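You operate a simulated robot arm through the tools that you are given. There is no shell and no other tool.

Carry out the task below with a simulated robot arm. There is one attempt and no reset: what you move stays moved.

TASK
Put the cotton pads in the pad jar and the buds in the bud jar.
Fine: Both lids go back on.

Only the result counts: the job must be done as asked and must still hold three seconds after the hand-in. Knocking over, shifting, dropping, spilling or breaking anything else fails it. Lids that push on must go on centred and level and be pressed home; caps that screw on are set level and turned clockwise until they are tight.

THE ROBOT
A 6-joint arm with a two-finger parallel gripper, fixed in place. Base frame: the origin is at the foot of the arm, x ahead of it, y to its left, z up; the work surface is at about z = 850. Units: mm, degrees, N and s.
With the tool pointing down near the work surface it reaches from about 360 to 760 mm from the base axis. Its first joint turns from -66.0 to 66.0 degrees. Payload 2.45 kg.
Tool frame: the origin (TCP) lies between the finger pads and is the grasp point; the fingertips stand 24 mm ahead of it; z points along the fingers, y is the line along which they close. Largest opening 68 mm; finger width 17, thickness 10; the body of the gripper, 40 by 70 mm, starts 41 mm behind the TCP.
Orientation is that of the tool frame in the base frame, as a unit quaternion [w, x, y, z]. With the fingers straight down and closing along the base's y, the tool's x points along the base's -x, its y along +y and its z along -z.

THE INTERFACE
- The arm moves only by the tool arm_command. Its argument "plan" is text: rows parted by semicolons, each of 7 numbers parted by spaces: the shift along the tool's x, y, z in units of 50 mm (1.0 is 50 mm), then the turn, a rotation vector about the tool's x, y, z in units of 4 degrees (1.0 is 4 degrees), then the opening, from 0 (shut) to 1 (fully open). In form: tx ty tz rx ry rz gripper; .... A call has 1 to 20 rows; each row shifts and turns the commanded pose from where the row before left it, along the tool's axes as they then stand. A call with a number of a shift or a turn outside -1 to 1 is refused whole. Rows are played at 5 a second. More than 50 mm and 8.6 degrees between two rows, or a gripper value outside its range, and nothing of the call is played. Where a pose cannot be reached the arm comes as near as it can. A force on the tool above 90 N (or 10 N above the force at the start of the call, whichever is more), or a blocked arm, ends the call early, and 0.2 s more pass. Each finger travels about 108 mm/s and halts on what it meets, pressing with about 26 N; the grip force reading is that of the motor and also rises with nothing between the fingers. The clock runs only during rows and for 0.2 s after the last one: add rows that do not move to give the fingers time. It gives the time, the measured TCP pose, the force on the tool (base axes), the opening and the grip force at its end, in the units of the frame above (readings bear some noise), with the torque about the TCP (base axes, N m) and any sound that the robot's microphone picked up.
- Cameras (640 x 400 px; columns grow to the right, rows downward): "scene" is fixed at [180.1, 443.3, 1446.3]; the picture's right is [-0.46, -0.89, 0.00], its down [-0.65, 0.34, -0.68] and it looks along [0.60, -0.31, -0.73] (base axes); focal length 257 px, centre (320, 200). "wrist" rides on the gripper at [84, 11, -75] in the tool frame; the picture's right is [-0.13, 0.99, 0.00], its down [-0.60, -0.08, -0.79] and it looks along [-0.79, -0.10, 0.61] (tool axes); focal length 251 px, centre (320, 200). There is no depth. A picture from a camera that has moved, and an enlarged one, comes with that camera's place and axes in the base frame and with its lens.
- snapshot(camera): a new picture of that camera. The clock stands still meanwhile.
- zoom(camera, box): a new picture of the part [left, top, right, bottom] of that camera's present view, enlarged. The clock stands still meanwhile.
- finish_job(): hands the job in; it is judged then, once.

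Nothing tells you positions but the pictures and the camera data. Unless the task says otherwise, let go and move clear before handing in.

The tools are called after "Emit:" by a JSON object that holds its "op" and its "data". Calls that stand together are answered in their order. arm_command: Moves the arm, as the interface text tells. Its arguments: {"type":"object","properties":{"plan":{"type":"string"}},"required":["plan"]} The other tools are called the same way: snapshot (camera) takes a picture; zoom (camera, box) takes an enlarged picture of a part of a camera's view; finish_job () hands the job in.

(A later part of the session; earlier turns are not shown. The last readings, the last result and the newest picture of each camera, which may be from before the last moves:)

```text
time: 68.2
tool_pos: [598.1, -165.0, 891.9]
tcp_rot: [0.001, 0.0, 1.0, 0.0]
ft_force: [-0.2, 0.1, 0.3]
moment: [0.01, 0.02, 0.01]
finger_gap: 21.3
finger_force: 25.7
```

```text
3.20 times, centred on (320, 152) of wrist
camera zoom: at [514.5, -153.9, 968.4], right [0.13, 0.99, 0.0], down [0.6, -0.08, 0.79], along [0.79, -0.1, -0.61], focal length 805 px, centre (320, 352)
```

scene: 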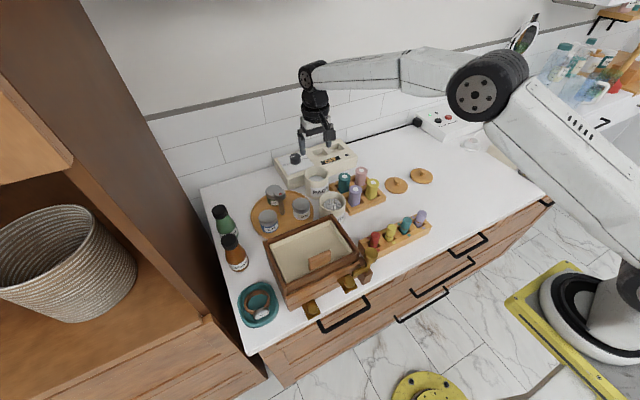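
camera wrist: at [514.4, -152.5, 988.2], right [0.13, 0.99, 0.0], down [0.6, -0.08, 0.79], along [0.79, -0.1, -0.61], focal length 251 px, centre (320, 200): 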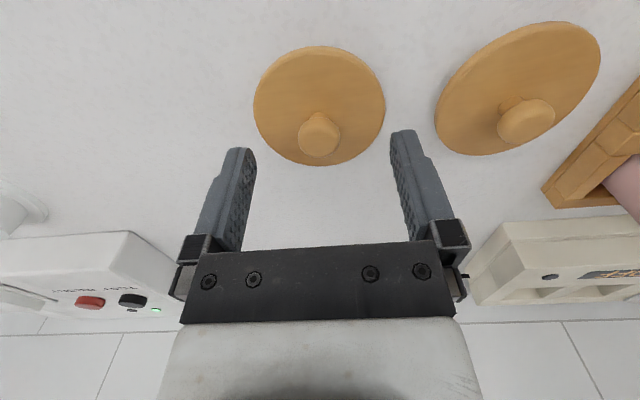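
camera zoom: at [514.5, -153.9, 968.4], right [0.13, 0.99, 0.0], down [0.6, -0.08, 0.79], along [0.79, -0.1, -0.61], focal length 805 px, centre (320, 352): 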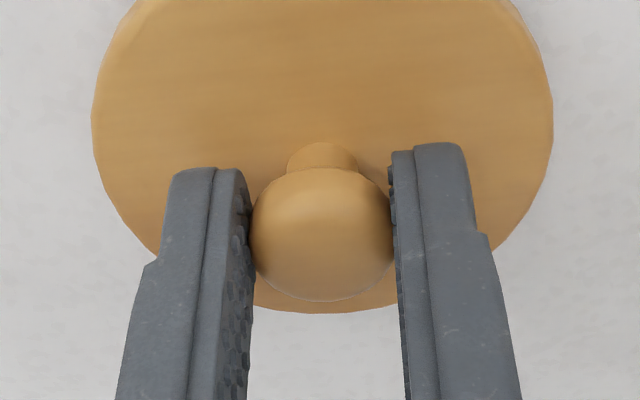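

Gripped. I'll lift and carry the lid back over the PADS jar.

Emit:
{"op": "arm_command", "data": {"plan": "0 0 -0.1 0 0 0 0.2; 0 0 -0.3 0 0 0 0.2; 0 0 -0.7 0 0 0 0.2; 0 0 -0.8 0 0 0 0.2; 0 0 -0.7 0 0 0 0.2; 0 0 -0.3 0 0 0 0.2; -0.13 0.4 0 0 0 0 0.2; -0.233 0.774 0 0 0 0 0.2; -0.233 0.774 0 0 0 0 0.2; -0.233 0.774 0 0 0 0 0.2; -0.233 0.774 0 0 0 0 0.2; -0.233 0.774 0 0 0 0 0.2; -0.233 0.774 0 0 0 0 0.2; -0.233 0.774 0 0 0 0 0.2; -0.233 0.774 0 0 0 0 0.2; -0.106 0.378 0 0 0 0 0.2; 0 0 0 0 0 0 0.2; 0 0 0 0 0 0 0.2"}}

Emit:
{"op": "snapshot", "data": {"camera": "wrist"}}

Emit:
{"op": "zoom", "data": {"camera": "wrist", "box": [220, 0, 420, 125]}}

Emit:
{"op": "zoom", "data": {"camera": "scene", "box": [270, 130, 390, 205]}}

```text
time: 72.0
tool_pos: [704.5, 183.3, 1037.8]
tcp_rot: [-0.001, 0.0, 1.0, 0.0]
ft_force: [0.7, -0.4, -1.0]
moment: [0.0, -0.01, -0.02]
finger_gap: 21.6
finger_force: 25.9
```

```text
taken
camera wrist: at [620.1, 194.5, 1113.4], right [0.13, 0.99, 0.0], down [0.6, -0.08, 0.79], along [0.79, -0.1, -0.61], focal length 251 px, centre (320, 200)
```

wrist: 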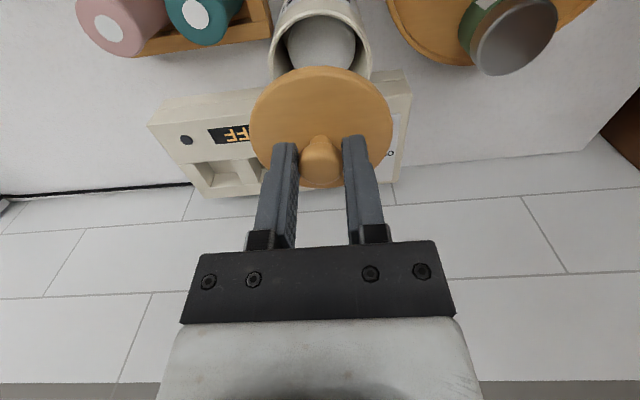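

```text
3.20 times, centred on (320, 62) of wrist
camera zoom: at [620.1, 194.5, 1113.4], right [0.13, 0.99, 0.0], down [0.6, -0.08, 0.79], along [0.79, -0.1, -0.61], focal length 805 px, centre (320, 640)
```

zoom: 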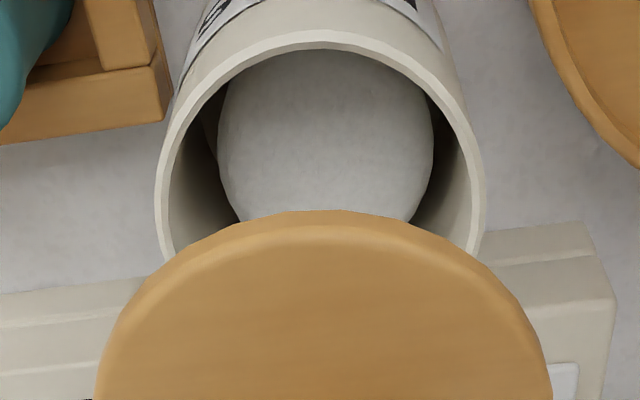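

```text
5.33 times, centred on (330, 168) of scene
camera zoom: at [180.1, 443.3, 1446.3], right [-0.46, -0.89, 0.0], down [-0.65, 0.34, -0.68], along [0.6, -0.31, -0.73], focal length 1371 px, centre (267, 373)
```

zoom: 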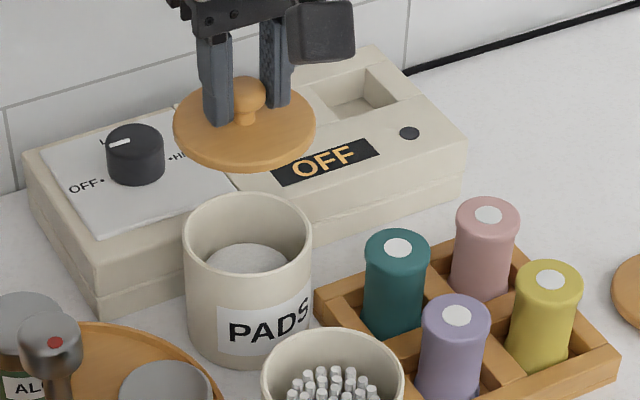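

The lid is aligned above the jar. I'll lower until the plug is just above the rim and look from both cameras.

Emit:
{"op": "arm_command", "data": {"plan": "0 0 0.4 0 0 0 0.2; 0 0 0.4 0 0 0 0.2; 0 0 0.2 0 0 0 0.2; 0 0 0 0 0 0 0.2; 0 0 0 0 0 0 0.2"}}

Emit:
{"op": "zoom", "data": {"camera": "wrist", "box": [220, 0, 420, 125]}}

Emit:
{"op": "zoom", "data": {"camera": "scene", "box": [280, 150, 360, 200]}}

```text
time: 73.2
tool_pos: [704.0, 184.7, 987.4]
tcp_rot: [0.0, 0.0, 1.0, 0.001]
ft_force: [-0.1, -0.6, -0.5]
moment: [-0.01, 0.02, 0.02]
finger_gap: 21.4
finger_force: 26.0
```

```text
3.20 times, centred on (320, 62) of wrist
camera zoom: at [620.3, 195.7, 1062.9], right [0.13, 0.99, 0.0], down [0.6, -0.08, 0.79], along [0.79, -0.1, -0.61], focal length 805 px, centre (320, 640)
```

zoom: 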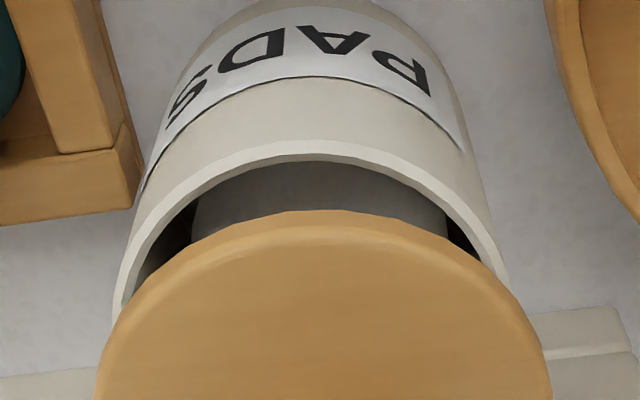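

```text
8.00 times, centred on (320, 175) of scene
camera zoom: at [180.1, 443.3, 1446.3], right [-0.46, -0.89, 0.0], down [-0.65, 0.34, -0.68], along [0.6, -0.31, -0.73], focal length 2056 px, centre (320, 400)
```

zoom: 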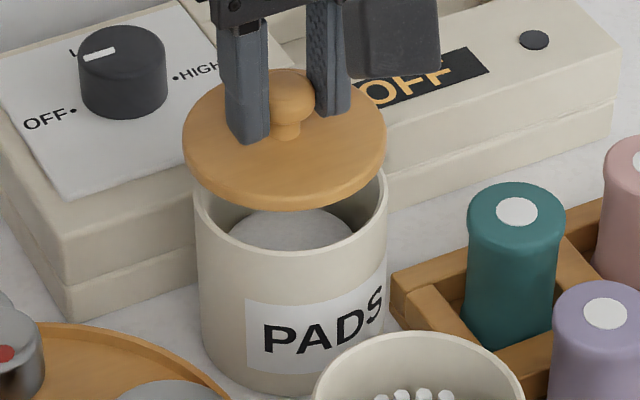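

The jar looks about 1 mm off to one side of the lid. I'll hold still for a moment and re-read the pose and view to see whether that is real or sensor jitter.

Emit:
{"op": "arm_command", "data": {"plan": "0 0 0 0 0 0 0.2; 0 0 0 0 0 0 0.2; 0 0 0 0 0 0 0.2"}}

Emit:
{"op": "zoom", "data": {"camera": "wrist", "box": [240, 20, 400, 120]}}

Emit:
{"op": "arm_command", "data": {"plan": "0 0 0 0 0 0 0.2; 0 0 0 0 0 0 0.2"}}

Emit:
{"op": "zoom", "data": {"camera": "wrist", "box": [240, 20, 400, 120]}}

```text
time: 74.0
tool_pos: [704.9, 183.8, 987.1]
tcp_rot: [0.0, 0.0, 1.0, -0.001]
ft_force: [0.5, 0.4, -0.5]
moment: [0.0, 0.01, 0.0]
finger_gap: 21.7
finger_force: 26.2
```

```text
4.00 times, centred on (320, 70) of wrist
camera zoom: at [620.3, 195.7, 1063.1], right [0.13, 0.99, 0.0], down [0.6, -0.08, 0.79], along [0.79, -0.1, -0.61], focal length 1006 px, centre (320, 720)
```

zoom: 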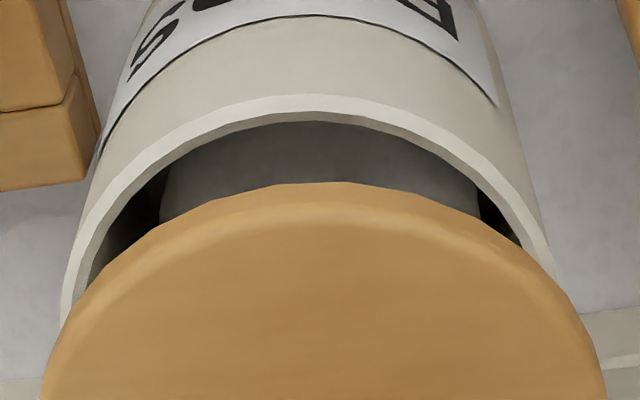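

```text
time: 74.6
tool_pos: [703.8, 184.4, 987.2]
tcp_rot: [0.0, 0.0, 1.0, 0.0]
ft_force: [-0.3, 0.0, -0.6]
moment: [-0.03, 0.03, 0.02]
finger_gap: 21.7
finger_force: 26.1
```

```text
4.00 times, centred on (320, 70) of wrist
camera zoom: at [620.3, 195.7, 1063.1], right [0.13, 0.99, 0.0], down [0.6, -0.08, 0.79], along [0.79, -0.1, -0.61], focal length 1006 px, centre (320, 720)
```

zoom: 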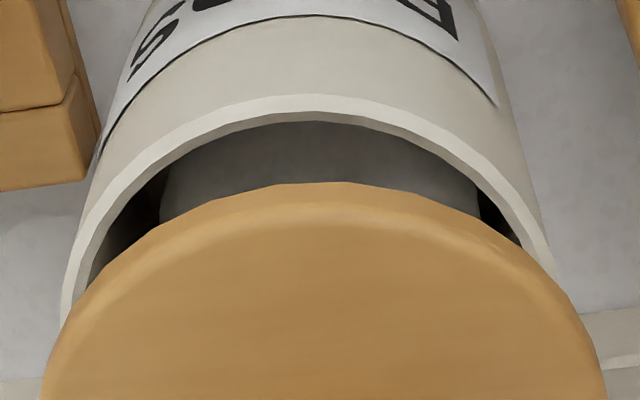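

The camera pose shows the arm about 0.7 mm high in y, and the jar appears about 1.4 mm toward −y from the lid. I'll correct y by −1.4 mm and re-check.

Emit:
{"op": "arm_command", "data": {"plan": "0 -0.028 0 0 0 0 0.2; 0 0 0 0 0 0 0.2; 0 0 0 0 0 0 0.2"}}

Emit:
{"op": "zoom", "data": {"camera": "wrist", "box": [240, 20, 400, 120]}}

Emit:
{"op": "zoom", "data": {"camera": "scene", "box": [290, 150, 350, 188]}}

```text
time: 75.4
tool_pos: [704.1, 181.4, 985.5]
tcp_rot: [0.0, 0.001, 1.0, 0.0]
ft_force: [-0.3, 0.2, 0.0]
moment: [0.0, 0.02, 0.0]
finger_gap: 21.5
finger_force: 26.3
```

```text
4.00 times, centred on (320, 70) of wrist
camera zoom: at [620.3, 193.6, 1063.0], right [0.13, 0.99, 0.0], down [0.6, -0.08, 0.79], along [0.79, -0.1, -0.61], focal length 1006 px, centre (320, 720)
```

zoom: 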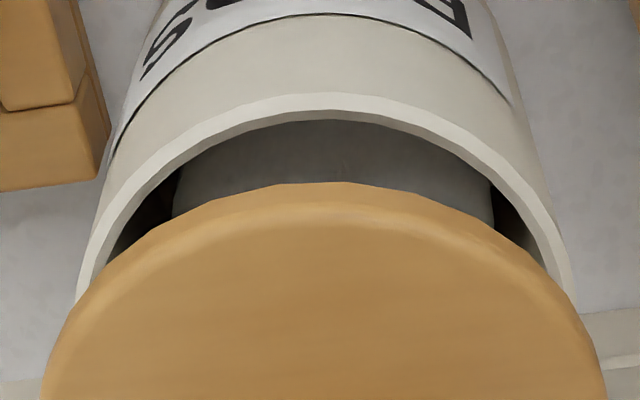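

```text
10.53 times, centred on (320, 169) of scene
camera zoom: at [180.1, 443.3, 1446.3], right [-0.46, -0.89, 0.0], down [-0.65, 0.34, -0.68], along [0.6, -0.31, -0.73], focal length 2706 px, centre (320, 526)
```

zoom: 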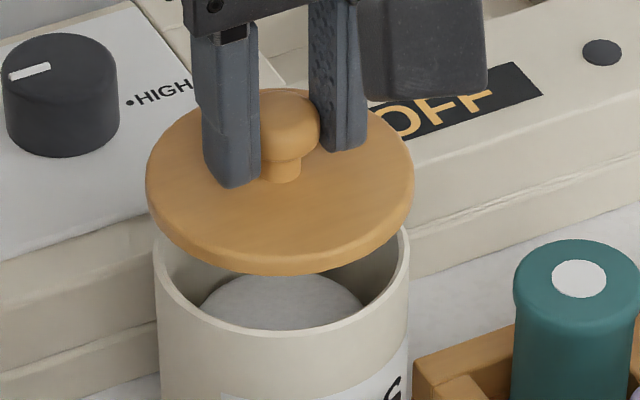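

The step overshot slightly and the jar is now about 0.5 mm to +y. One small trim, then I'll check again.

Emit:
{"op": "arm_command", "data": {"plan": "0 0.01 0 0 0 0 0.2; 0 0 0 0 0 0 0.2; 0 0 0 0 0 0 0.2"}}

Emit:
{"op": "zoom", "data": {"camera": "wrist", "box": [240, 20, 400, 120]}}

```text
time: 76.2
tool_pos: [704.6, 182.8, 988.1]
tcp_rot: [0.0, 0.0, 1.0, 0.0]
ft_force: [-0.3, 0.4, -0.3]
moment: [0.0, -0.02, -0.05]
finger_gap: 21.9
finger_force: 26.0
```

```text
4.00 times, centred on (320, 70) of wrist
camera zoom: at [620.3, 194.4, 1063.0], right [0.13, 0.99, 0.0], down [0.6, -0.08, 0.79], along [0.79, -0.1, -0.61], focal length 1006 px, centre (320, 720)
```

zoom: 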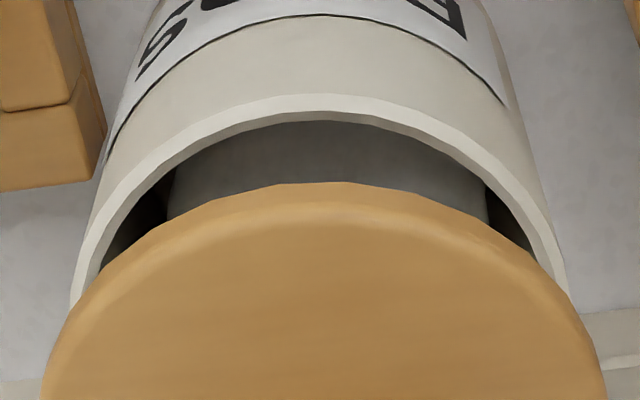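

The lid is now within about 0.5 mm of the jar centre. I'll lower to just before plug contact with a tiny y trim and read the forces.

Emit:
{"op": "arm_command", "data": {"plan": "0 -0.006 0.06 0 0 0 0.2; 0 0 0.06 0 0 0 0.2; 0 0 0 0 0 0 0.2; 0 0 0 0 0 0 0.2"}}

Emit:
{"op": "zoom", "data": {"camera": "wrist", "box": [240, 20, 400, 120]}}

Emit:
{"op": "zoom", "data": {"camera": "scene", "box": [290, 150, 350, 188]}}

```text
time: 77.2
tool_pos: [704.9, 183.2, 981.1]
tcp_rot: [0.0, -0.001, 1.0, 0.001]
ft_force: [0.3, 0.7, -0.8]
moment: [0.01, 0.01, 0.0]
finger_gap: 21.7
finger_force: 25.7
```

```text
4.00 times, centred on (320, 70) of wrist
camera zoom: at [620.1, 194.2, 1056.8], right [0.13, 0.99, 0.0], down [0.6, -0.08, 0.79], along [0.79, -0.1, -0.61], focal length 1006 px, centre (320, 720)
```

zoom: 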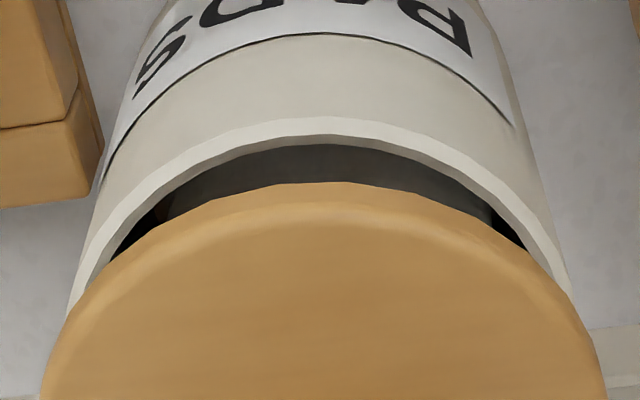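

```text
10.53 times, centred on (320, 169) of scene
camera zoom: at [180.1, 443.3, 1446.3], right [-0.46, -0.89, 0.0], down [-0.65, 0.34, -0.68], along [0.6, -0.31, -0.73], focal length 2706 px, centre (320, 526)
```

zoom: 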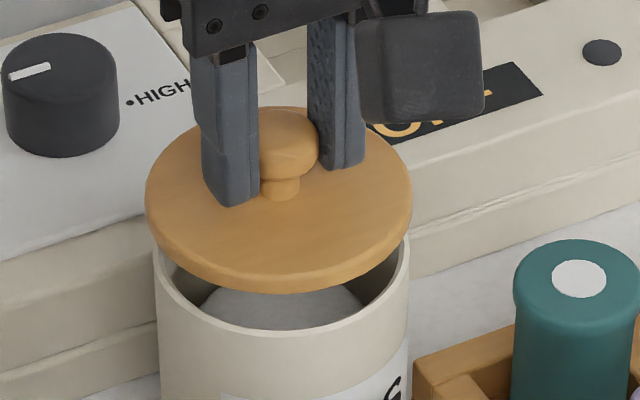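

Alignment looks good. I'll go down in 2 mm rows and watch the force as the plug enters.

Emit:
{"op": "arm_command", "data": {"plan": "0 0 0.04 0 0 0 0.2; 0 0 0.04 0 0 0 0.2; 0 0 0.04 0 0 0 0.2; 0 0 0 0 0 0 0.2"}}

Emit:
{"op": "zoom", "data": {"camera": "wrist", "box": [240, 20, 400, 120]}}

Emit:
{"op": "zoom", "data": {"camera": "scene", "box": [290, 150, 350, 188]}}

```text
time: 78.2
tool_pos: [703.7, 183.4, 975.4]
tcp_rot: [0.0, 0.0, 1.0, 0.0]
ft_force: [0.0, -0.2, -0.4]
moment: [-0.01, 0.05, 0.01]
finger_gap: 21.3
finger_force: 25.9
```

```text
4.00 times, centred on (320, 70) of wrist
camera zoom: at [620.1, 193.8, 1051.0], right [0.13, 0.99, 0.0], down [0.6, -0.08, 0.79], along [0.79, -0.1, -0.61], focal length 1006 px, centre (320, 720)
```

zoom: 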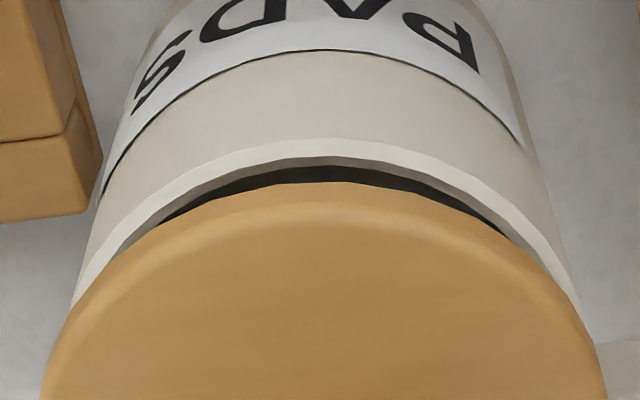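

```text
10.53 times, centred on (320, 169) of scene
camera zoom: at [180.1, 443.3, 1446.3], right [-0.46, -0.89, 0.0], down [-0.65, 0.34, -0.68], along [0.6, -0.31, -0.73], focal length 2706 px, centre (320, 526)
```

zoom: 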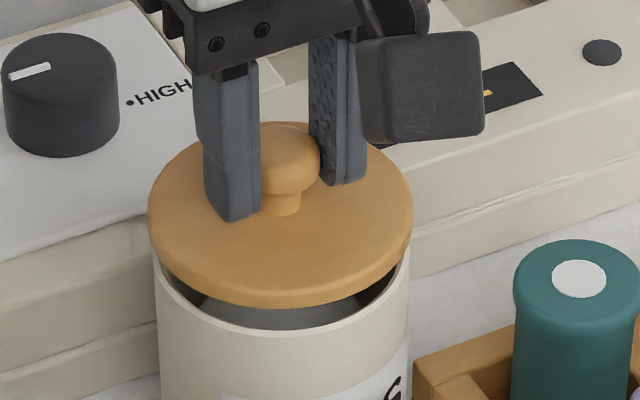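

Emit:
{"op": "arm_command", "data": {"plan": "0 0.004 0.03 0 0 0 0.2; 0 0 0.03 0 0 0 0.2; 0 0 0.03 0 0 0 0.2; 0 0 0 0 0 0 0.2"}}

Emit:
{"op": "zoom", "data": {"camera": "wrist", "box": [240, 20, 400, 120]}}

Emit:
{"op": "zoom", "data": {"camera": "scene", "box": [290, 150, 350, 188]}}

```text
time: 79.2
tool_pos: [705.3, 182.7, 971.6]
tcp_rot: [-0.001, 0.0, 1.0, 0.0]
ft_force: [0.0, -0.9, -0.2]
moment: [0.0, 0.02, 0.02]
finger_gap: 21.3
finger_force: 26.3
```

```text
4.00 times, centred on (320, 70) of wrist
camera zoom: at [620.2, 193.8, 1046.7], right [0.13, 0.99, 0.0], down [0.6, -0.08, 0.79], along [0.79, -0.1, -0.61], focal length 1006 px, centre (320, 720)
```

zoom: 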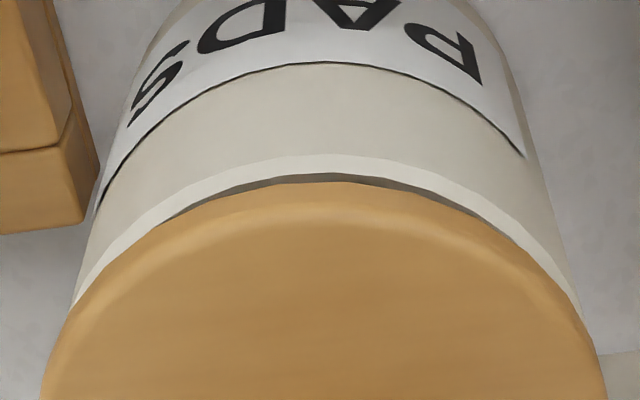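

```text
10.53 times, centred on (320, 169) of scene
camera zoom: at [180.1, 443.3, 1446.3], right [-0.46, -0.89, 0.0], down [-0.65, 0.34, -0.68], along [0.6, -0.31, -0.73], focal length 2706 px, centre (320, 526)
```

zoom: 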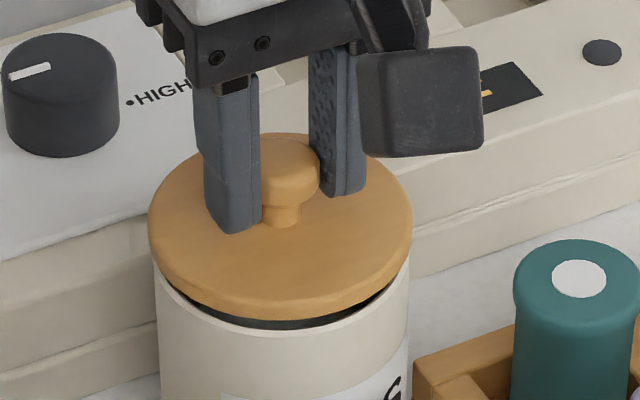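

The plug is entering without resistance. I'll continue down in 1 mm rows and listen for the snap.

Emit:
{"op": "arm_command", "data": {"plan": "0 0 0.02 0 0 0 0.2; 0 0 0.02 0 0 0 0.2; 0 0 0.02 0 0 0 0.2; 0 0 0 0 0 0 0.2"}}

Emit:
{"op": "zoom", "data": {"camera": "scene", "box": [290, 150, 350, 188]}}

```text
time: 80.2
tool_pos: [703.5, 184.1, 967.1]
tcp_rot: [0.0, 0.0, 1.0, 0.0]
ft_force: [-0.5, 0.9, -0.1]
moment: [-0.03, -0.04, -0.01]
finger_gap: 21.7
finger_force: 26.0
```

```text
10.53 times, centred on (320, 169) of scene
camera zoom: at [180.1, 443.3, 1446.3], right [-0.46, -0.89, 0.0], down [-0.65, 0.34, -0.68], along [0.6, -0.31, -0.73], focal length 2706 px, centre (320, 526)
```

zoom: 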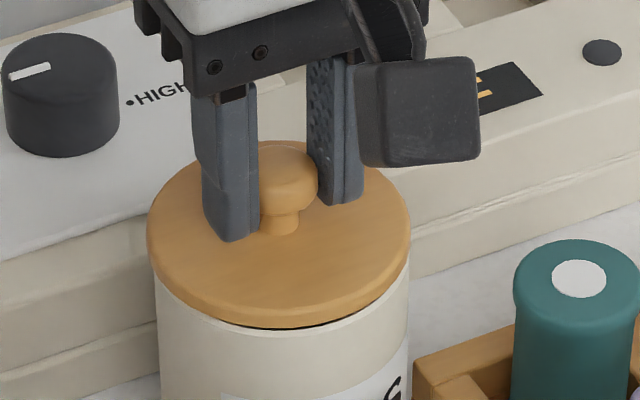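

Emit:
{"op": "arm_command", "data": {"plan": "0 0 0.02 0 0 0 0.2; 0 0 0.02 0 0 0 0.2; 0 0 0 0 0 0 0.2"}}

Emit:
{"op": "zoom", "data": {"camera": "scene", "box": [290, 150, 350, 188]}}

Emit:
{"op": "zoom", "data": {"camera": "wrist", "box": [240, 20, 400, 120]}}

```text
time: 81.0
tool_pos: [704.1, 182.2, 966.6]
tcp_rot: [0.0, 0.0, 1.0, 0.0]
ft_force: [0.4, -0.5, -0.8]
moment: [0.01, 0.01, 0.02]
finger_gap: 21.6
finger_force: 25.9
```

```text
10.53 times, centred on (320, 169) of scene
camera zoom: at [180.1, 443.3, 1446.3], right [-0.46, -0.89, 0.0], down [-0.65, 0.34, -0.68], along [0.6, -0.31, -0.73], focal length 2706 px, centre (320, 526)
```

zoom: 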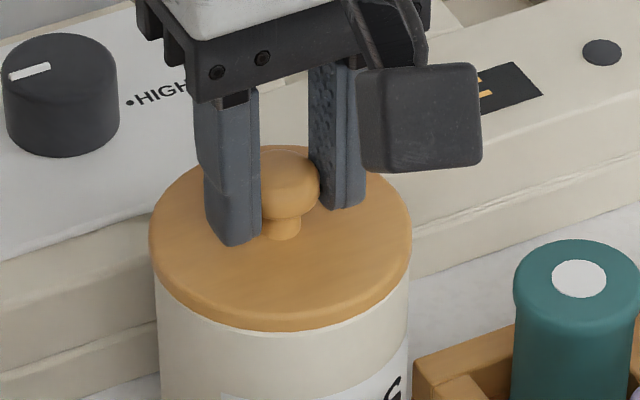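

```text
4.00 times, centred on (320, 70) of wrist
camera zoom: at [620.3, 193.8, 1042.0], right [0.13, 0.99, 0.0], down [0.6, -0.08, 0.79], along [0.79, -0.1, -0.61], focal length 1006 px, centre (320, 720)
```

zoom: 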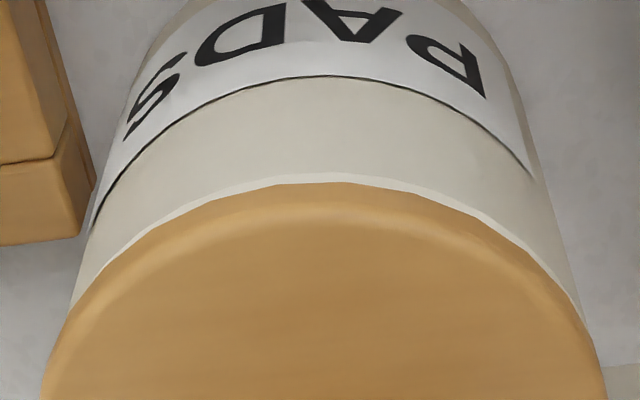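

Emit:
{"op": "arm_command", "data": {"plan": "0 0 0.02 0 0 0 0.2; 0 0 0.02 0 0 0 0.2; 0 0 0 0 0 0 0.2"}}

Emit:
{"op": "zoom", "data": {"camera": "wrist", "box": [240, 20, 400, 120]}}

```text
time: 81.8
tool_pos: [704.0, 182.0, 963.4]
tcp_rot: [0.001, 0.0, 1.0, 0.0]
ft_force: [0.4, 1.0, 2.5]
moment: [0.03, -0.09, 0.04]
finger_gap: 21.6
finger_force: 25.5
```

```text
4.00 times, centred on (320, 70) of wrist
camera zoom: at [620.3, 193.5, 1040.2], right [0.13, 0.99, 0.0], down [0.6, -0.08, 0.79], along [0.79, -0.1, -0.61], focal length 1006 px, centre (320, 720)
```

zoom: 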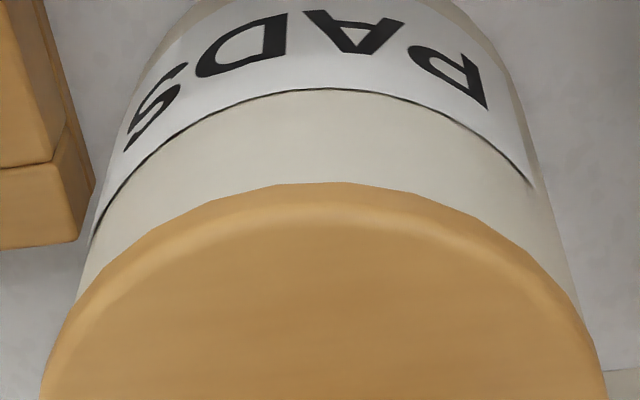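

First contact at 2.5 N. Now I'll press the lid home in small steps.

Emit:
{"op": "arm_command", "data": {"plan": "0 0 0.02 0 0 0 0.2; 0 0 0.02 0 0 0 0.2; 0 0 0 0 0 0 0.2"}}

```text
time: 82.6
tool_pos: [704.2, 181.7, 963.7]
tcp_rot: [0.002, 0.0, 1.0, 0.001]
ft_force: [-6.1, -1.7, 20.9]
moment: [-0.03, 0.23, 0.01]
finger_gap: 21.2
finger_force: 26.2
```

Emit:
{"op": "arm_command", "data": {"plan": "0 0 0.02 0 0 0 0.2; 0 0 0.02 0 0 0 0.2; 0 0 0 0 0 0 0.2"}}

Emit:
{"op": "zoom", "data": {"camera": "wrist", "box": [220, 40, 420, 165]}}

Emit:
{"op": "zoom", "data": {"camera": "scene", "box": [290, 150, 350, 188]}}

```text
time: 83.4
tool_pos: [703.9, 182.1, 962.8]
tcp_rot: [0.003, 0.0, 1.0, 0.001]
ft_force: [-5.1, -3.7, 29.1]
moment: [-0.12, -0.05, -0.01]
finger_gap: 21.5
finger_force: 25.6
```

```text
3.20 times, centred on (320, 102) of wrist
camera zoom: at [620.5, 193.7, 1038.1], right [0.13, 0.99, 0.0], down [0.6, -0.08, 0.8], along [0.79, -0.1, -0.6], focal length 805 px, centre (320, 512)
```

zoom: 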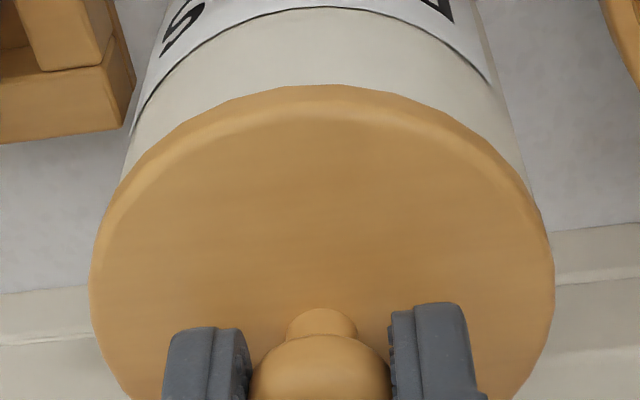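

```text
10.53 times, centred on (320, 169) of scene
camera zoom: at [179.3, 443.0, 1446.6], right [-0.46, -0.89, 0.0], down [-0.65, 0.34, -0.68], along [0.6, -0.31, -0.73], focal length 2706 px, centre (320, 526)
```

zoom: 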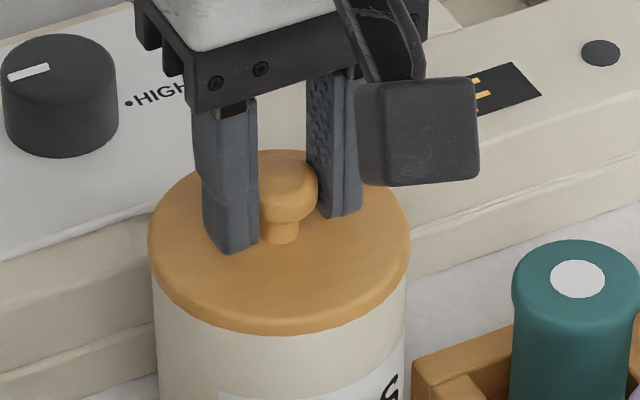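

The lid looks level at 29 N, but I've heard no snap and the knob is slipping slightly in the fingers. I'll press a little further so the fingertips bear on the lid evenly.

Emit:
{"op": "arm_command", "data": {"plan": "0 0 0.02 0 0 0 0.2; 0 0 0.02 0 0 0 0.2; 0 0 0 0 0 0 0.2"}}

Emit:
{"op": "zoom", "data": {"camera": "scene", "box": [290, 150, 350, 188]}}

```text
time: 84.2
tool_pos: [704.6, 182.6, 960.7]
tcp_rot: [0.002, 0.0, 1.0, 0.001]
ft_force: [-4.7, -6.3, 28.2]
moment: [-0.13, -0.06, -0.02]
finger_gap: 21.4
finger_force: 26.2
```

```text
10.53 times, centred on (320, 169) of scene
camera zoom: at [179.3, 442.9, 1446.6], right [-0.46, -0.89, 0.0], down [-0.65, 0.34, -0.68], along [0.6, -0.31, -0.73], focal length 2706 px, centre (320, 526)
```

zoom: 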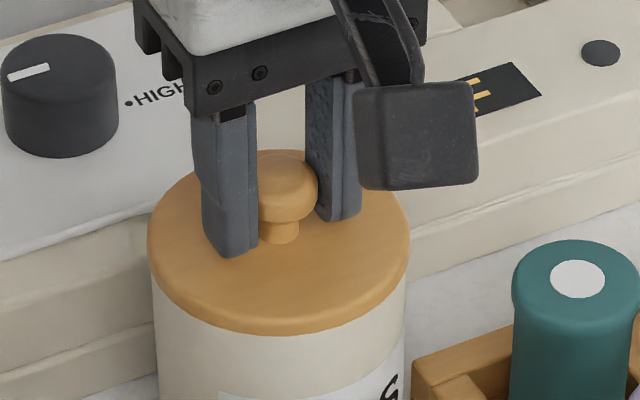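

The fingers are just sliding down the knob. I'll ease off, let go, close the fingers above the knob, and press straight down on its top instead.

Emit:
{"op": "arm_command", "data": {"plan": "0 0 -0.05 0 0 0 0.2; 0 0 -0.01 0 0 0 0.25; 0 0 0 0 0 0 0.4; 0 0 0 0 0 0 0.6; 0 0 0 0 0 0 0.7; 0 0 -0.2 0 0 0 0.7; 0 0 -0.5 0 0 0 0.7; 0 0 -0.5 0 0 0 0.7; 0 0 0 0 0 0 0.7"}}

Emit:
{"op": "zoom", "data": {"camera": "wrist", "box": [220, 10, 420, 135]}}

Emit:
{"op": "zoom", "data": {"camera": "scene", "box": [280, 150, 360, 200]}}

```text
time: 86.2
tool_pos: [703.6, 181.7, 1021.0]
tcp_rot: [0.001, 0.0, 1.0, 0.0]
ft_force: [0.2, -0.8, 0.3]
moment: [-0.02, 0.01, 0.05]
finger_gap: 47.9
finger_force: 0.0
heard: snap
```

```text
3.20 times, centred on (320, 72) of wrist
camera zoom: at [619.8, 193.4, 1097.0], right [0.13, 0.99, 0.0], down [0.6, -0.08, 0.79], along [0.79, -0.1, -0.61], focal length 805 px, centre (320, 608)
```

zoom: 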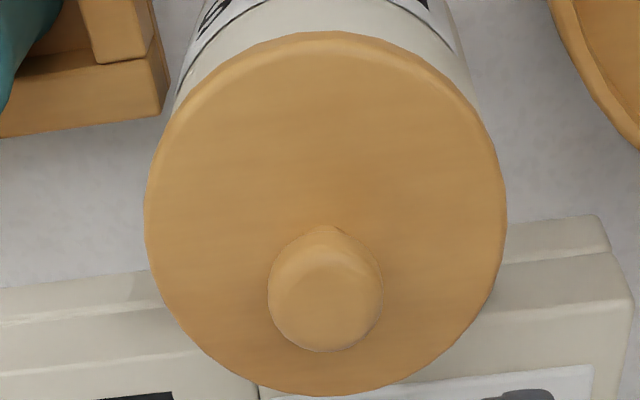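

```text
8.00 times, centred on (320, 175) of scene
camera zoom: at [180.1, 443.3, 1446.3], right [-0.46, -0.89, 0.0], down [-0.65, 0.34, -0.68], along [0.6, -0.31, -0.73], focal length 2056 px, centre (320, 400)
```

zoom: 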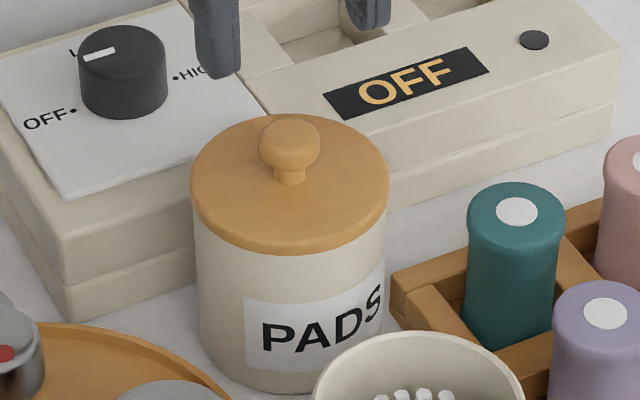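

A snap sounded as I eased off, so I can't tell whether the lid seated or popped. I'll close the fingers, centre over the knob (+2 mm x, +1 mm y), and press down on it.

Emit:
{"op": "arm_command", "data": {"plan": "-0.04 0.02 0 0 0 0 0.3; 0 0 0 0 0 0 0; 0 0 0 0 0 0 0; 0 0 0 0 0 0 0; 0 0 0.3 0 0 0 0; 0 0 0.2 0 0 0 0; 0 0 0 0 0 0 0; 0 0 0 0 0 0 0"}}

Emit:
{"op": "zoom", "data": {"camera": "wrist", "box": [220, 70, 420, 195]}}

Emit:
{"op": "zoom", "data": {"camera": "scene", "box": [280, 140, 360, 190]}}

```text
time: 88.0
tool_pos: [705.3, 183.9, 996.2]
tcp_rot: [0.0, 0.0, 1.0, 0.0]
ft_force: [0.1, -0.4, 0.0]
moment: [0.0, -0.01, 0.0]
finger_gap: 0.3
finger_force: 23.9
```

```text
3.20 times, centred on (320, 132) of wrist
camera zoom: at [622.0, 195.2, 1072.2], right [0.13, 0.99, 0.0], down [0.6, -0.08, 0.79], along [0.79, -0.1, -0.61], focal length 805 px, centre (320, 416)
```

zoom: 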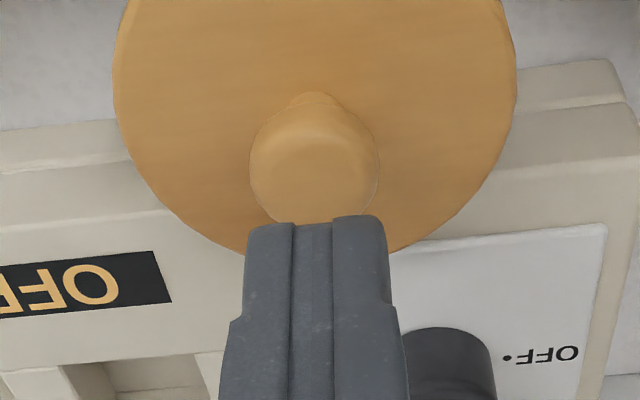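

```text
8.00 times, centred on (320, 165) of scene
camera zoom: at [180.1, 443.3, 1446.3], right [-0.46, -0.89, 0.0], down [-0.65, 0.34, -0.68], along [0.6, -0.31, -0.73], focal length 2056 px, centre (320, 480)
```

zoom: 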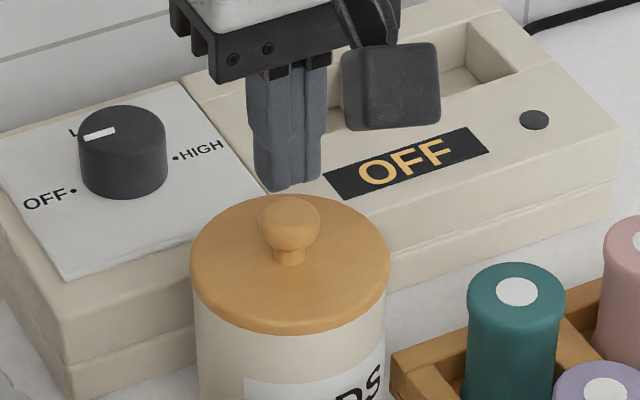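

Emit:
{"op": "arm_command", "data": {"plan": "0.02 -0.02 0.06 0 0 0 0; 0 0 0.06 0 0 0 0; 0 0 0 0 0 0 0; 0 0 0 0 0 0 0"}}

Emit:
{"op": "zoom", "data": {"camera": "wrist", "box": [220, 70, 420, 195]}}

Emit:
{"op": "zoom", "data": {"camera": "scene", "box": [290, 150, 350, 188]}}

```text
time: 89.0
tool_pos: [704.9, 181.5, 989.8]
tcp_rot: [0.0, 0.0, 1.0, 0.0]
ft_force: [-0.5, 0.5, -0.6]
moment: [-0.01, 0.03, -0.03]
finger_gap: 0.0
finger_force: 23.3
```

```text
3.20 times, centred on (320, 132) of wrist
camera zoom: at [621.0, 193.6, 1066.0], right [0.13, 0.99, 0.0], down [0.6, -0.08, 0.79], along [0.79, -0.1, -0.61], focal length 805 px, centre (320, 416)
```

zoom: 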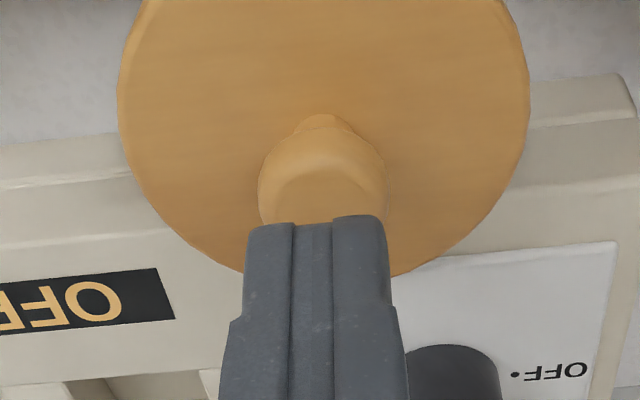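

```text
10.53 times, centred on (320, 169) of scene
camera zoom: at [180.1, 443.3, 1446.3], right [-0.46, -0.89, 0.0], down [-0.65, 0.34, -0.68], along [0.6, -0.31, -0.73], focal length 2706 px, centre (320, 526)
```

zoom: 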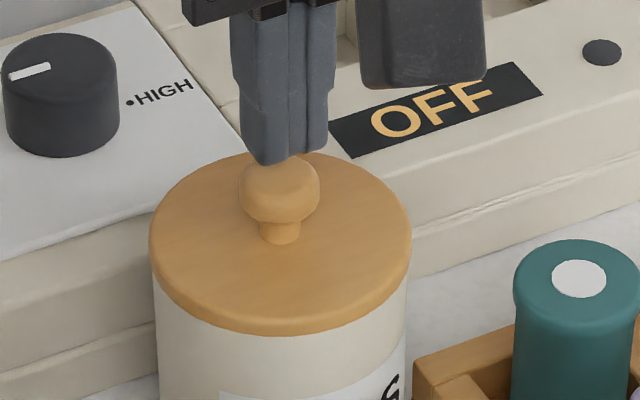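

Centred to within 0.5 mm, with the tips about 4 mm above the knob. I'll press down in 1 mm rows.

Emit:
{"op": "arm_command", "data": {"plan": "0 0.006 0.03 0 0 0 0; 0 0 0.03 0 0 0 0; 0 0 0.03 0 0 0 0; 0 0 0 0 0 0 0"}}

```text
time: 90.0
tool_pos: [706.4, 181.9, 984.2]
tcp_rot: [0.0, -0.001, 1.0, 0.0]
ft_force: [-0.9, 0.2, 0.1]
moment: [0.01, -0.01, -0.03]
finger_gap: 0.0
finger_force: 23.9
```

Emit:
{"op": "arm_command", "data": {"plan": "0 0 0.02 0 0 0 0; 0 0 0.02 0 0 0 0; 0 0 0 0 0 0 0"}}

Emit:
{"op": "zoom", "data": {"camera": "scene", "box": [290, 150, 350, 188]}}

```text
time: 90.8
tool_pos: [704.5, 183.4, 982.7]
tcp_rot: [0.0, 0.0, 1.0, 0.0]
ft_force: [-0.3, 0.0, -0.3]
moment: [0.0, -0.01, 0.01]
finger_gap: 0.0
finger_force: 23.5
```

```text
10.53 times, centred on (320, 169) of scene
camera zoom: at [180.1, 443.3, 1446.3], right [-0.46, -0.89, 0.0], down [-0.65, 0.34, -0.68], along [0.6, -0.31, -0.73], focal length 2706 px, centre (320, 526)
```

zoom: 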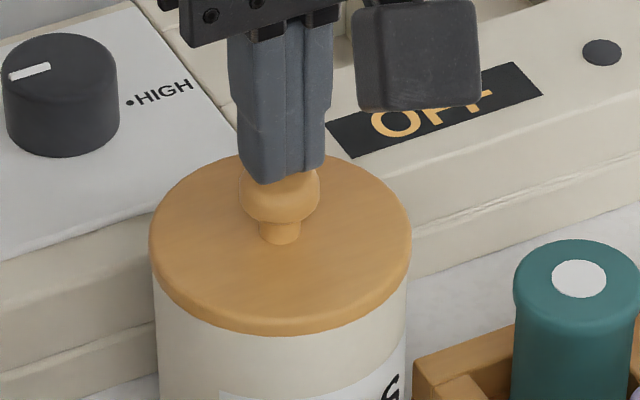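

Emit:
{"op": "arm_command", "data": {"plan": "0 0 0.02 0 0 0 0; 0 0 0.02 0 0 0 0; 0 0 0 0 0 0 0"}}

```text
time: 91.6
tool_pos: [704.2, 183.6, 981.3]
tcp_rot: [0.0, 0.0, 1.0, 0.0]
ft_force: [-0.4, -0.4, 0.6]
moment: [0.03, 0.05, 0.0]
finger_gap: 0.2
finger_force: 23.7
```

Emit:
{"op": "arm_command", "data": {"plan": "0 0 0.02 0 0 0 0; 0 0 0.02 0 0 0 0; 0 0 0 0 0 0 0"}}

```text
time: 92.4
tool_pos: [705.1, 183.2, 980.1]
tcp_rot: [0.0, 0.001, 1.0, 0.0]
ft_force: [-0.3, -0.2, 0.5]
moment: [0.01, 0.0, 0.02]
finger_gap: 0.0
finger_force: 24.0
```

Emit:
{"op": "arm_command", "data": {"plan": "0 0 0.02 0 0 0 0; 0 0 0.02 0 0 0 0; 0 0 0 0 0 0 0"}}

Emit:
{"op": "zoom", "data": {"camera": "scene", "box": [290, 150, 350, 188]}}

Emit:
{"op": "zoom", "data": {"camera": "wrist", "box": [220, 70, 420, 195]}}

```text
time: 93.2
tool_pos: [705.3, 183.0, 977.5]
tcp_rot: [0.001, 0.001, 1.0, 0.001]
ft_force: [-4.9, -0.4, 10.1]
moment: [0.0, 0.13, 0.02]
finger_gap: 0.0
finger_force: 23.9
```

```text
10.53 times, centred on (320, 169) of scene
camera zoom: at [179.7, 443.2, 1446.4], right [-0.46, -0.89, 0.0], down [-0.65, 0.34, -0.68], along [0.6, -0.31, -0.73], focal length 2706 px, centre (320, 526)
```

zoom: 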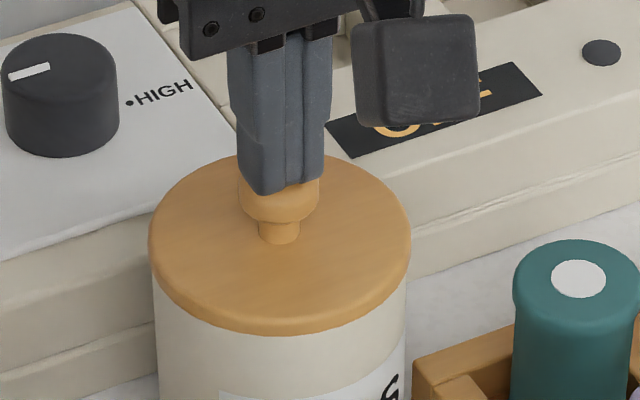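

```text
3.20 times, centred on (320, 132) of wrist
camera zoom: at [621.6, 194.2, 1054.9], right [0.13, 0.99, 0.0], down [0.6, -0.08, 0.79], along [0.79, -0.1, -0.61], focal length 805 px, centre (320, 416)
```

zoom: 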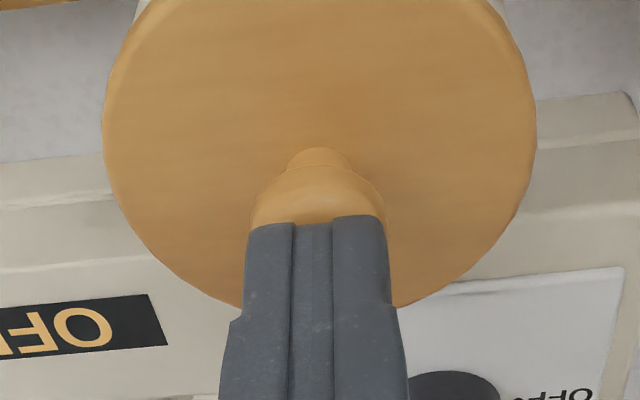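

Contact on the knob top at 10 N, and it's central. I'll press harder and listen.

Emit:
{"op": "arm_command", "data": {"plan": "0 0 0.02 0 0 0 0; 0 0 0.02 0 0 0 0; 0 0 0 0 0 0 0"}}

```text
time: 94.0
tool_pos: [706.1, 181.9, 978.3]
tcp_rot: [0.001, 0.001, 1.0, 0.002]
ft_force: [-8.3, -0.5, 27.3]
moment: [0.0, 0.23, -0.01]
finger_gap: 0.0
finger_force: 23.9
```

Emit:
{"op": "arm_command", "data": {"plan": "0 0 0.02 0 0 0 0; 0 0 0.02 0 0 0 0; 0 0 0 0 0 0 0"}}

```text
time: 94.8
tool_pos: [706.2, 182.9, 979.0]
tcp_rot: [0.003, 0.0, 1.0, 0.0]
ft_force: [-13.8, -0.4, 37.6]
moment: [-0.03, 0.4, 0.01]
finger_gap: 0.3
finger_force: 24.1
```

Side load in x is building up (−14 N) as the arm flexes. I'll relieve it with a small −x shift before pressing more, so the jar doesn't slide.

Emit:
{"op": "arm_command", "data": {"plan": "0.03 0 0 0 0 0 0; 0 0 0 0 0 0 0"}}

```text
time: 95.4
tool_pos: [705.4, 182.9, 978.3]
tcp_rot: [0.005, 0.0, 1.0, 0.002]
ft_force: [-5.8, -0.8, 34.2]
moment: [0.01, 0.25, 0.07]
finger_gap: 0.0
finger_force: 23.4
```

Emit:
{"op": "arm_command", "data": {"plan": "0.015 0 0.02 0 0 0 0; 0.015 0 0.02 0 0 0 0; 0 0 0 0 0 0 0"}}

Emit:
{"op": "zoom", "data": {"camera": "scene", "box": [290, 150, 350, 188]}}

Emit:
{"op": "zoom", "data": {"camera": "wrist", "box": [220, 20, 420, 145]}}

```text
time: 96.2
tool_pos: [705.8, 183.1, 979.4]
tcp_rot: [0.007, -0.001, 1.0, 0.003]
ft_force: [3.0, -0.7, 35.4]
moment: [-0.01, 0.01, 0.03]
finger_gap: 0.3
finger_force: 23.9
```

```text
10.53 times, centred on (320, 169) of scene
camera zoom: at [179.4, 443.0, 1446.5], right [-0.46, -0.89, 0.0], down [-0.65, 0.34, -0.68], along [0.6, -0.31, -0.73], focal length 2706 px, centre (320, 526)
```

zoom: 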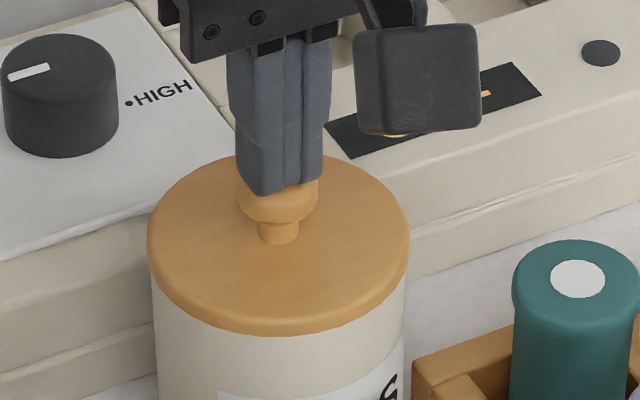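

```text
3.20 times, centred on (320, 82) of wrist
camera zoom: at [620.6, 194.0, 1053.5], right [0.13, 0.99, 0.01], down [0.59, -0.08, 0.8], along [0.8, -0.1, -0.6], focal length 805 px, centre (320, 576)
```

zoom: 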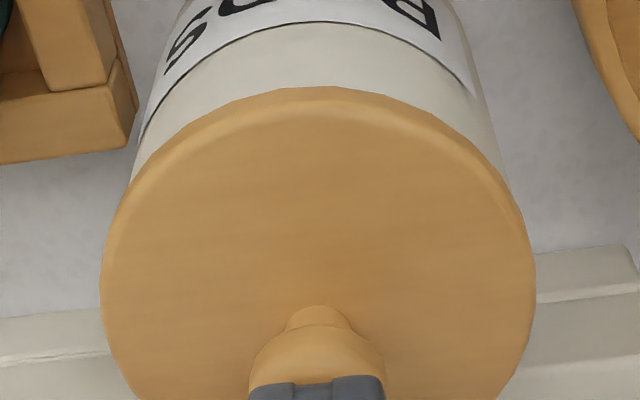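

The lid hasn't moved between 10 and 37 N, so it seems to be against its stop, but I want proof. I'll back off and compare its height with the very first picture.

Emit:
{"op": "arm_command", "data": {"plan": "0 0 -0.08 0 0 0 0; 0 0 -0.1 0 0 0 0; 0 0 -0.4 0 0 0 0; 0 0 -0.6 0 0 0 0; 0 0 -0.6 0 0 0 0; 0.8 0 0 0 0 0 0; 0.8 0 0 0 0 0 0; 0.8 0 0 0 0 0 0; 0 0 0 0 0 0 0.5; 0 0 0 0 0 0 1"}}

Emit:
{"op": "zoom", "data": {"camera": "scene", "box": [290, 150, 410, 225]}}

Emit:
{"op": "snapshot", "data": {"camera": "wrist"}}

Emit:
{"op": "zoom", "data": {"camera": "scene", "box": [290, 150, 350, 188]}}

```text
time: 98.4
tool_pos: [582.9, 180.7, 1060.9]
tcp_rot: [0.0, 0.0, 1.0, 0.0]
ft_force: [0.6, -0.3, 0.5]
moment: [-0.02, 0.0, -0.03]
finger_gap: 67.9
finger_force: 0.1
```

```text
5.33 times, centred on (350, 188) of scene
camera zoom: at [180.1, 443.3, 1446.3], right [-0.46, -0.89, 0.0], down [-0.65, 0.34, -0.68], along [0.6, -0.31, -0.73], focal length 1371 px, centre (160, 267)
```

zoom: 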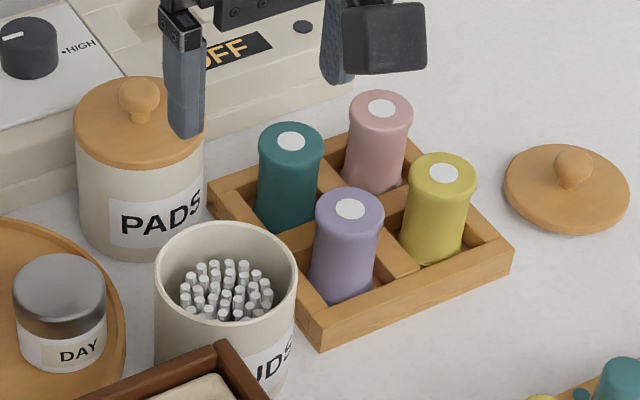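

```text
taken
camera wrist: at [499.5, 193.1, 1137.1], right [0.13, 0.99, 0.0], down [0.6, -0.08, 0.79], along [0.79, -0.1, -0.61], focal length 251 px, centre (320, 200)
```

wrist: 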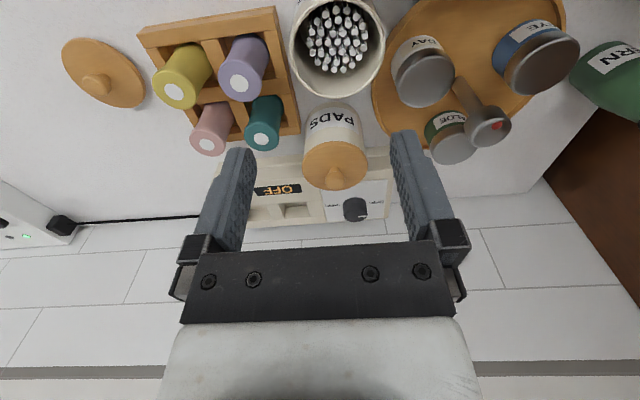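

```text
10.53 times, centred on (320, 169) of scene
camera zoom: at [180.1, 443.3, 1446.3], right [-0.46, -0.89, 0.0], down [-0.65, 0.34, -0.68], along [0.6, -0.31, -0.73], focal length 2706 px, centre (320, 526)
```

zoom: 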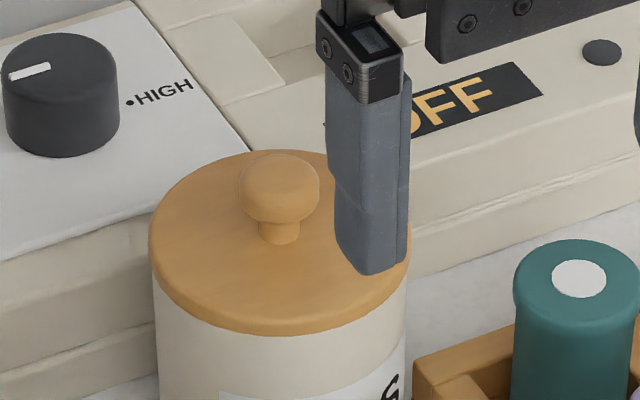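

The PADS lid matches its original height to within about half a millimetre and sits level. Next I'll fetch the BUDS lid from (600, −60).

Emit:
{"op": "arm_command", "data": {"plan": "-0.02 -0.4 0 0 0 0 1; -0.06 -0.8 0 0 0 0 1; -0.06 -0.8 0 0 0 0 1; -0.06 -0.8 0 0 0 0 1; -0.06 -0.8 0 0 0 0 1; -0.06 -0.8 0 0 0 0 1; -0.02 -0.452 0 0 0 0 1; 0 0 0.6 0 0 0 1; 0 0 0.8 0 0 0 1; 0 0 0.8 0 0 0 1; 0 0 0.5 0 0 0 1; 0 0 0.22 0 0 0 1; 0 0 0 0 0 0 1; 0 0 0 0 0 0 1"}}

Emit:
{"op": "zoom", "data": {"camera": "wrist", "box": [240, 90, 400, 190]}}

Emit:
{"op": "zoom", "data": {"camera": "scene", "box": [290, 150, 350, 188]}}

Emit:
{"op": "snapshot", "data": {"camera": "wrist"}}

```text
time: 101.4
tool_pos: [597.5, -59.6, 915.5]
tcp_rot: [0.0, 0.0, 1.0, 0.0]
ft_force: [-0.2, 0.2, -0.3]
moment: [0.02, -0.03, 0.01]
finger_gap: 67.8
finger_force: 0.0
```

```text
4.00 times, centred on (320, 140) of wrist
camera zoom: at [514.4, -49.1, 990.9], right [0.13, 0.99, 0.0], down [0.6, -0.08, 0.79], along [0.79, -0.1, -0.61], focal length 1006 px, centre (320, 440)
```

zoom: 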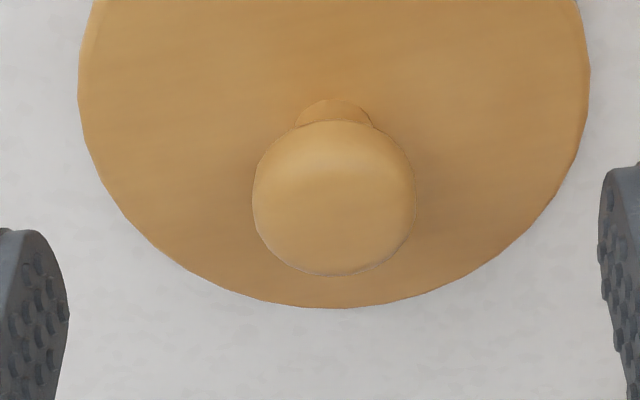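

```text
10.53 times, centred on (320, 169) of scene
camera zoom: at [180.1, 443.3, 1446.3], right [-0.46, -0.89, 0.0], down [-0.65, 0.34, -0.68], along [0.6, -0.31, -0.73], focal length 2706 px, centre (320, 526)
```

zoom: 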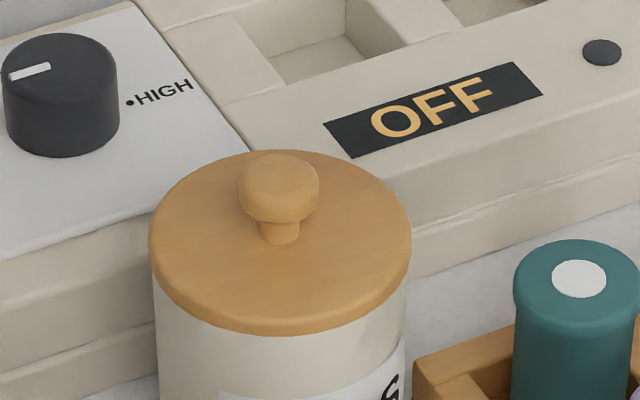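

```text
taken
camera wrist: at [514.4, -49.1, 990.9], right [0.13, 0.99, 0.0], down [0.6, -0.08, 0.79], along [0.79, -0.1, -0.61], focal length 251 px, centre (320, 200)
```

wrist: 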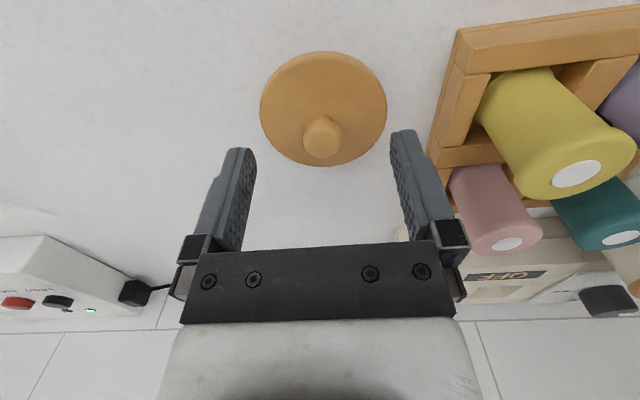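

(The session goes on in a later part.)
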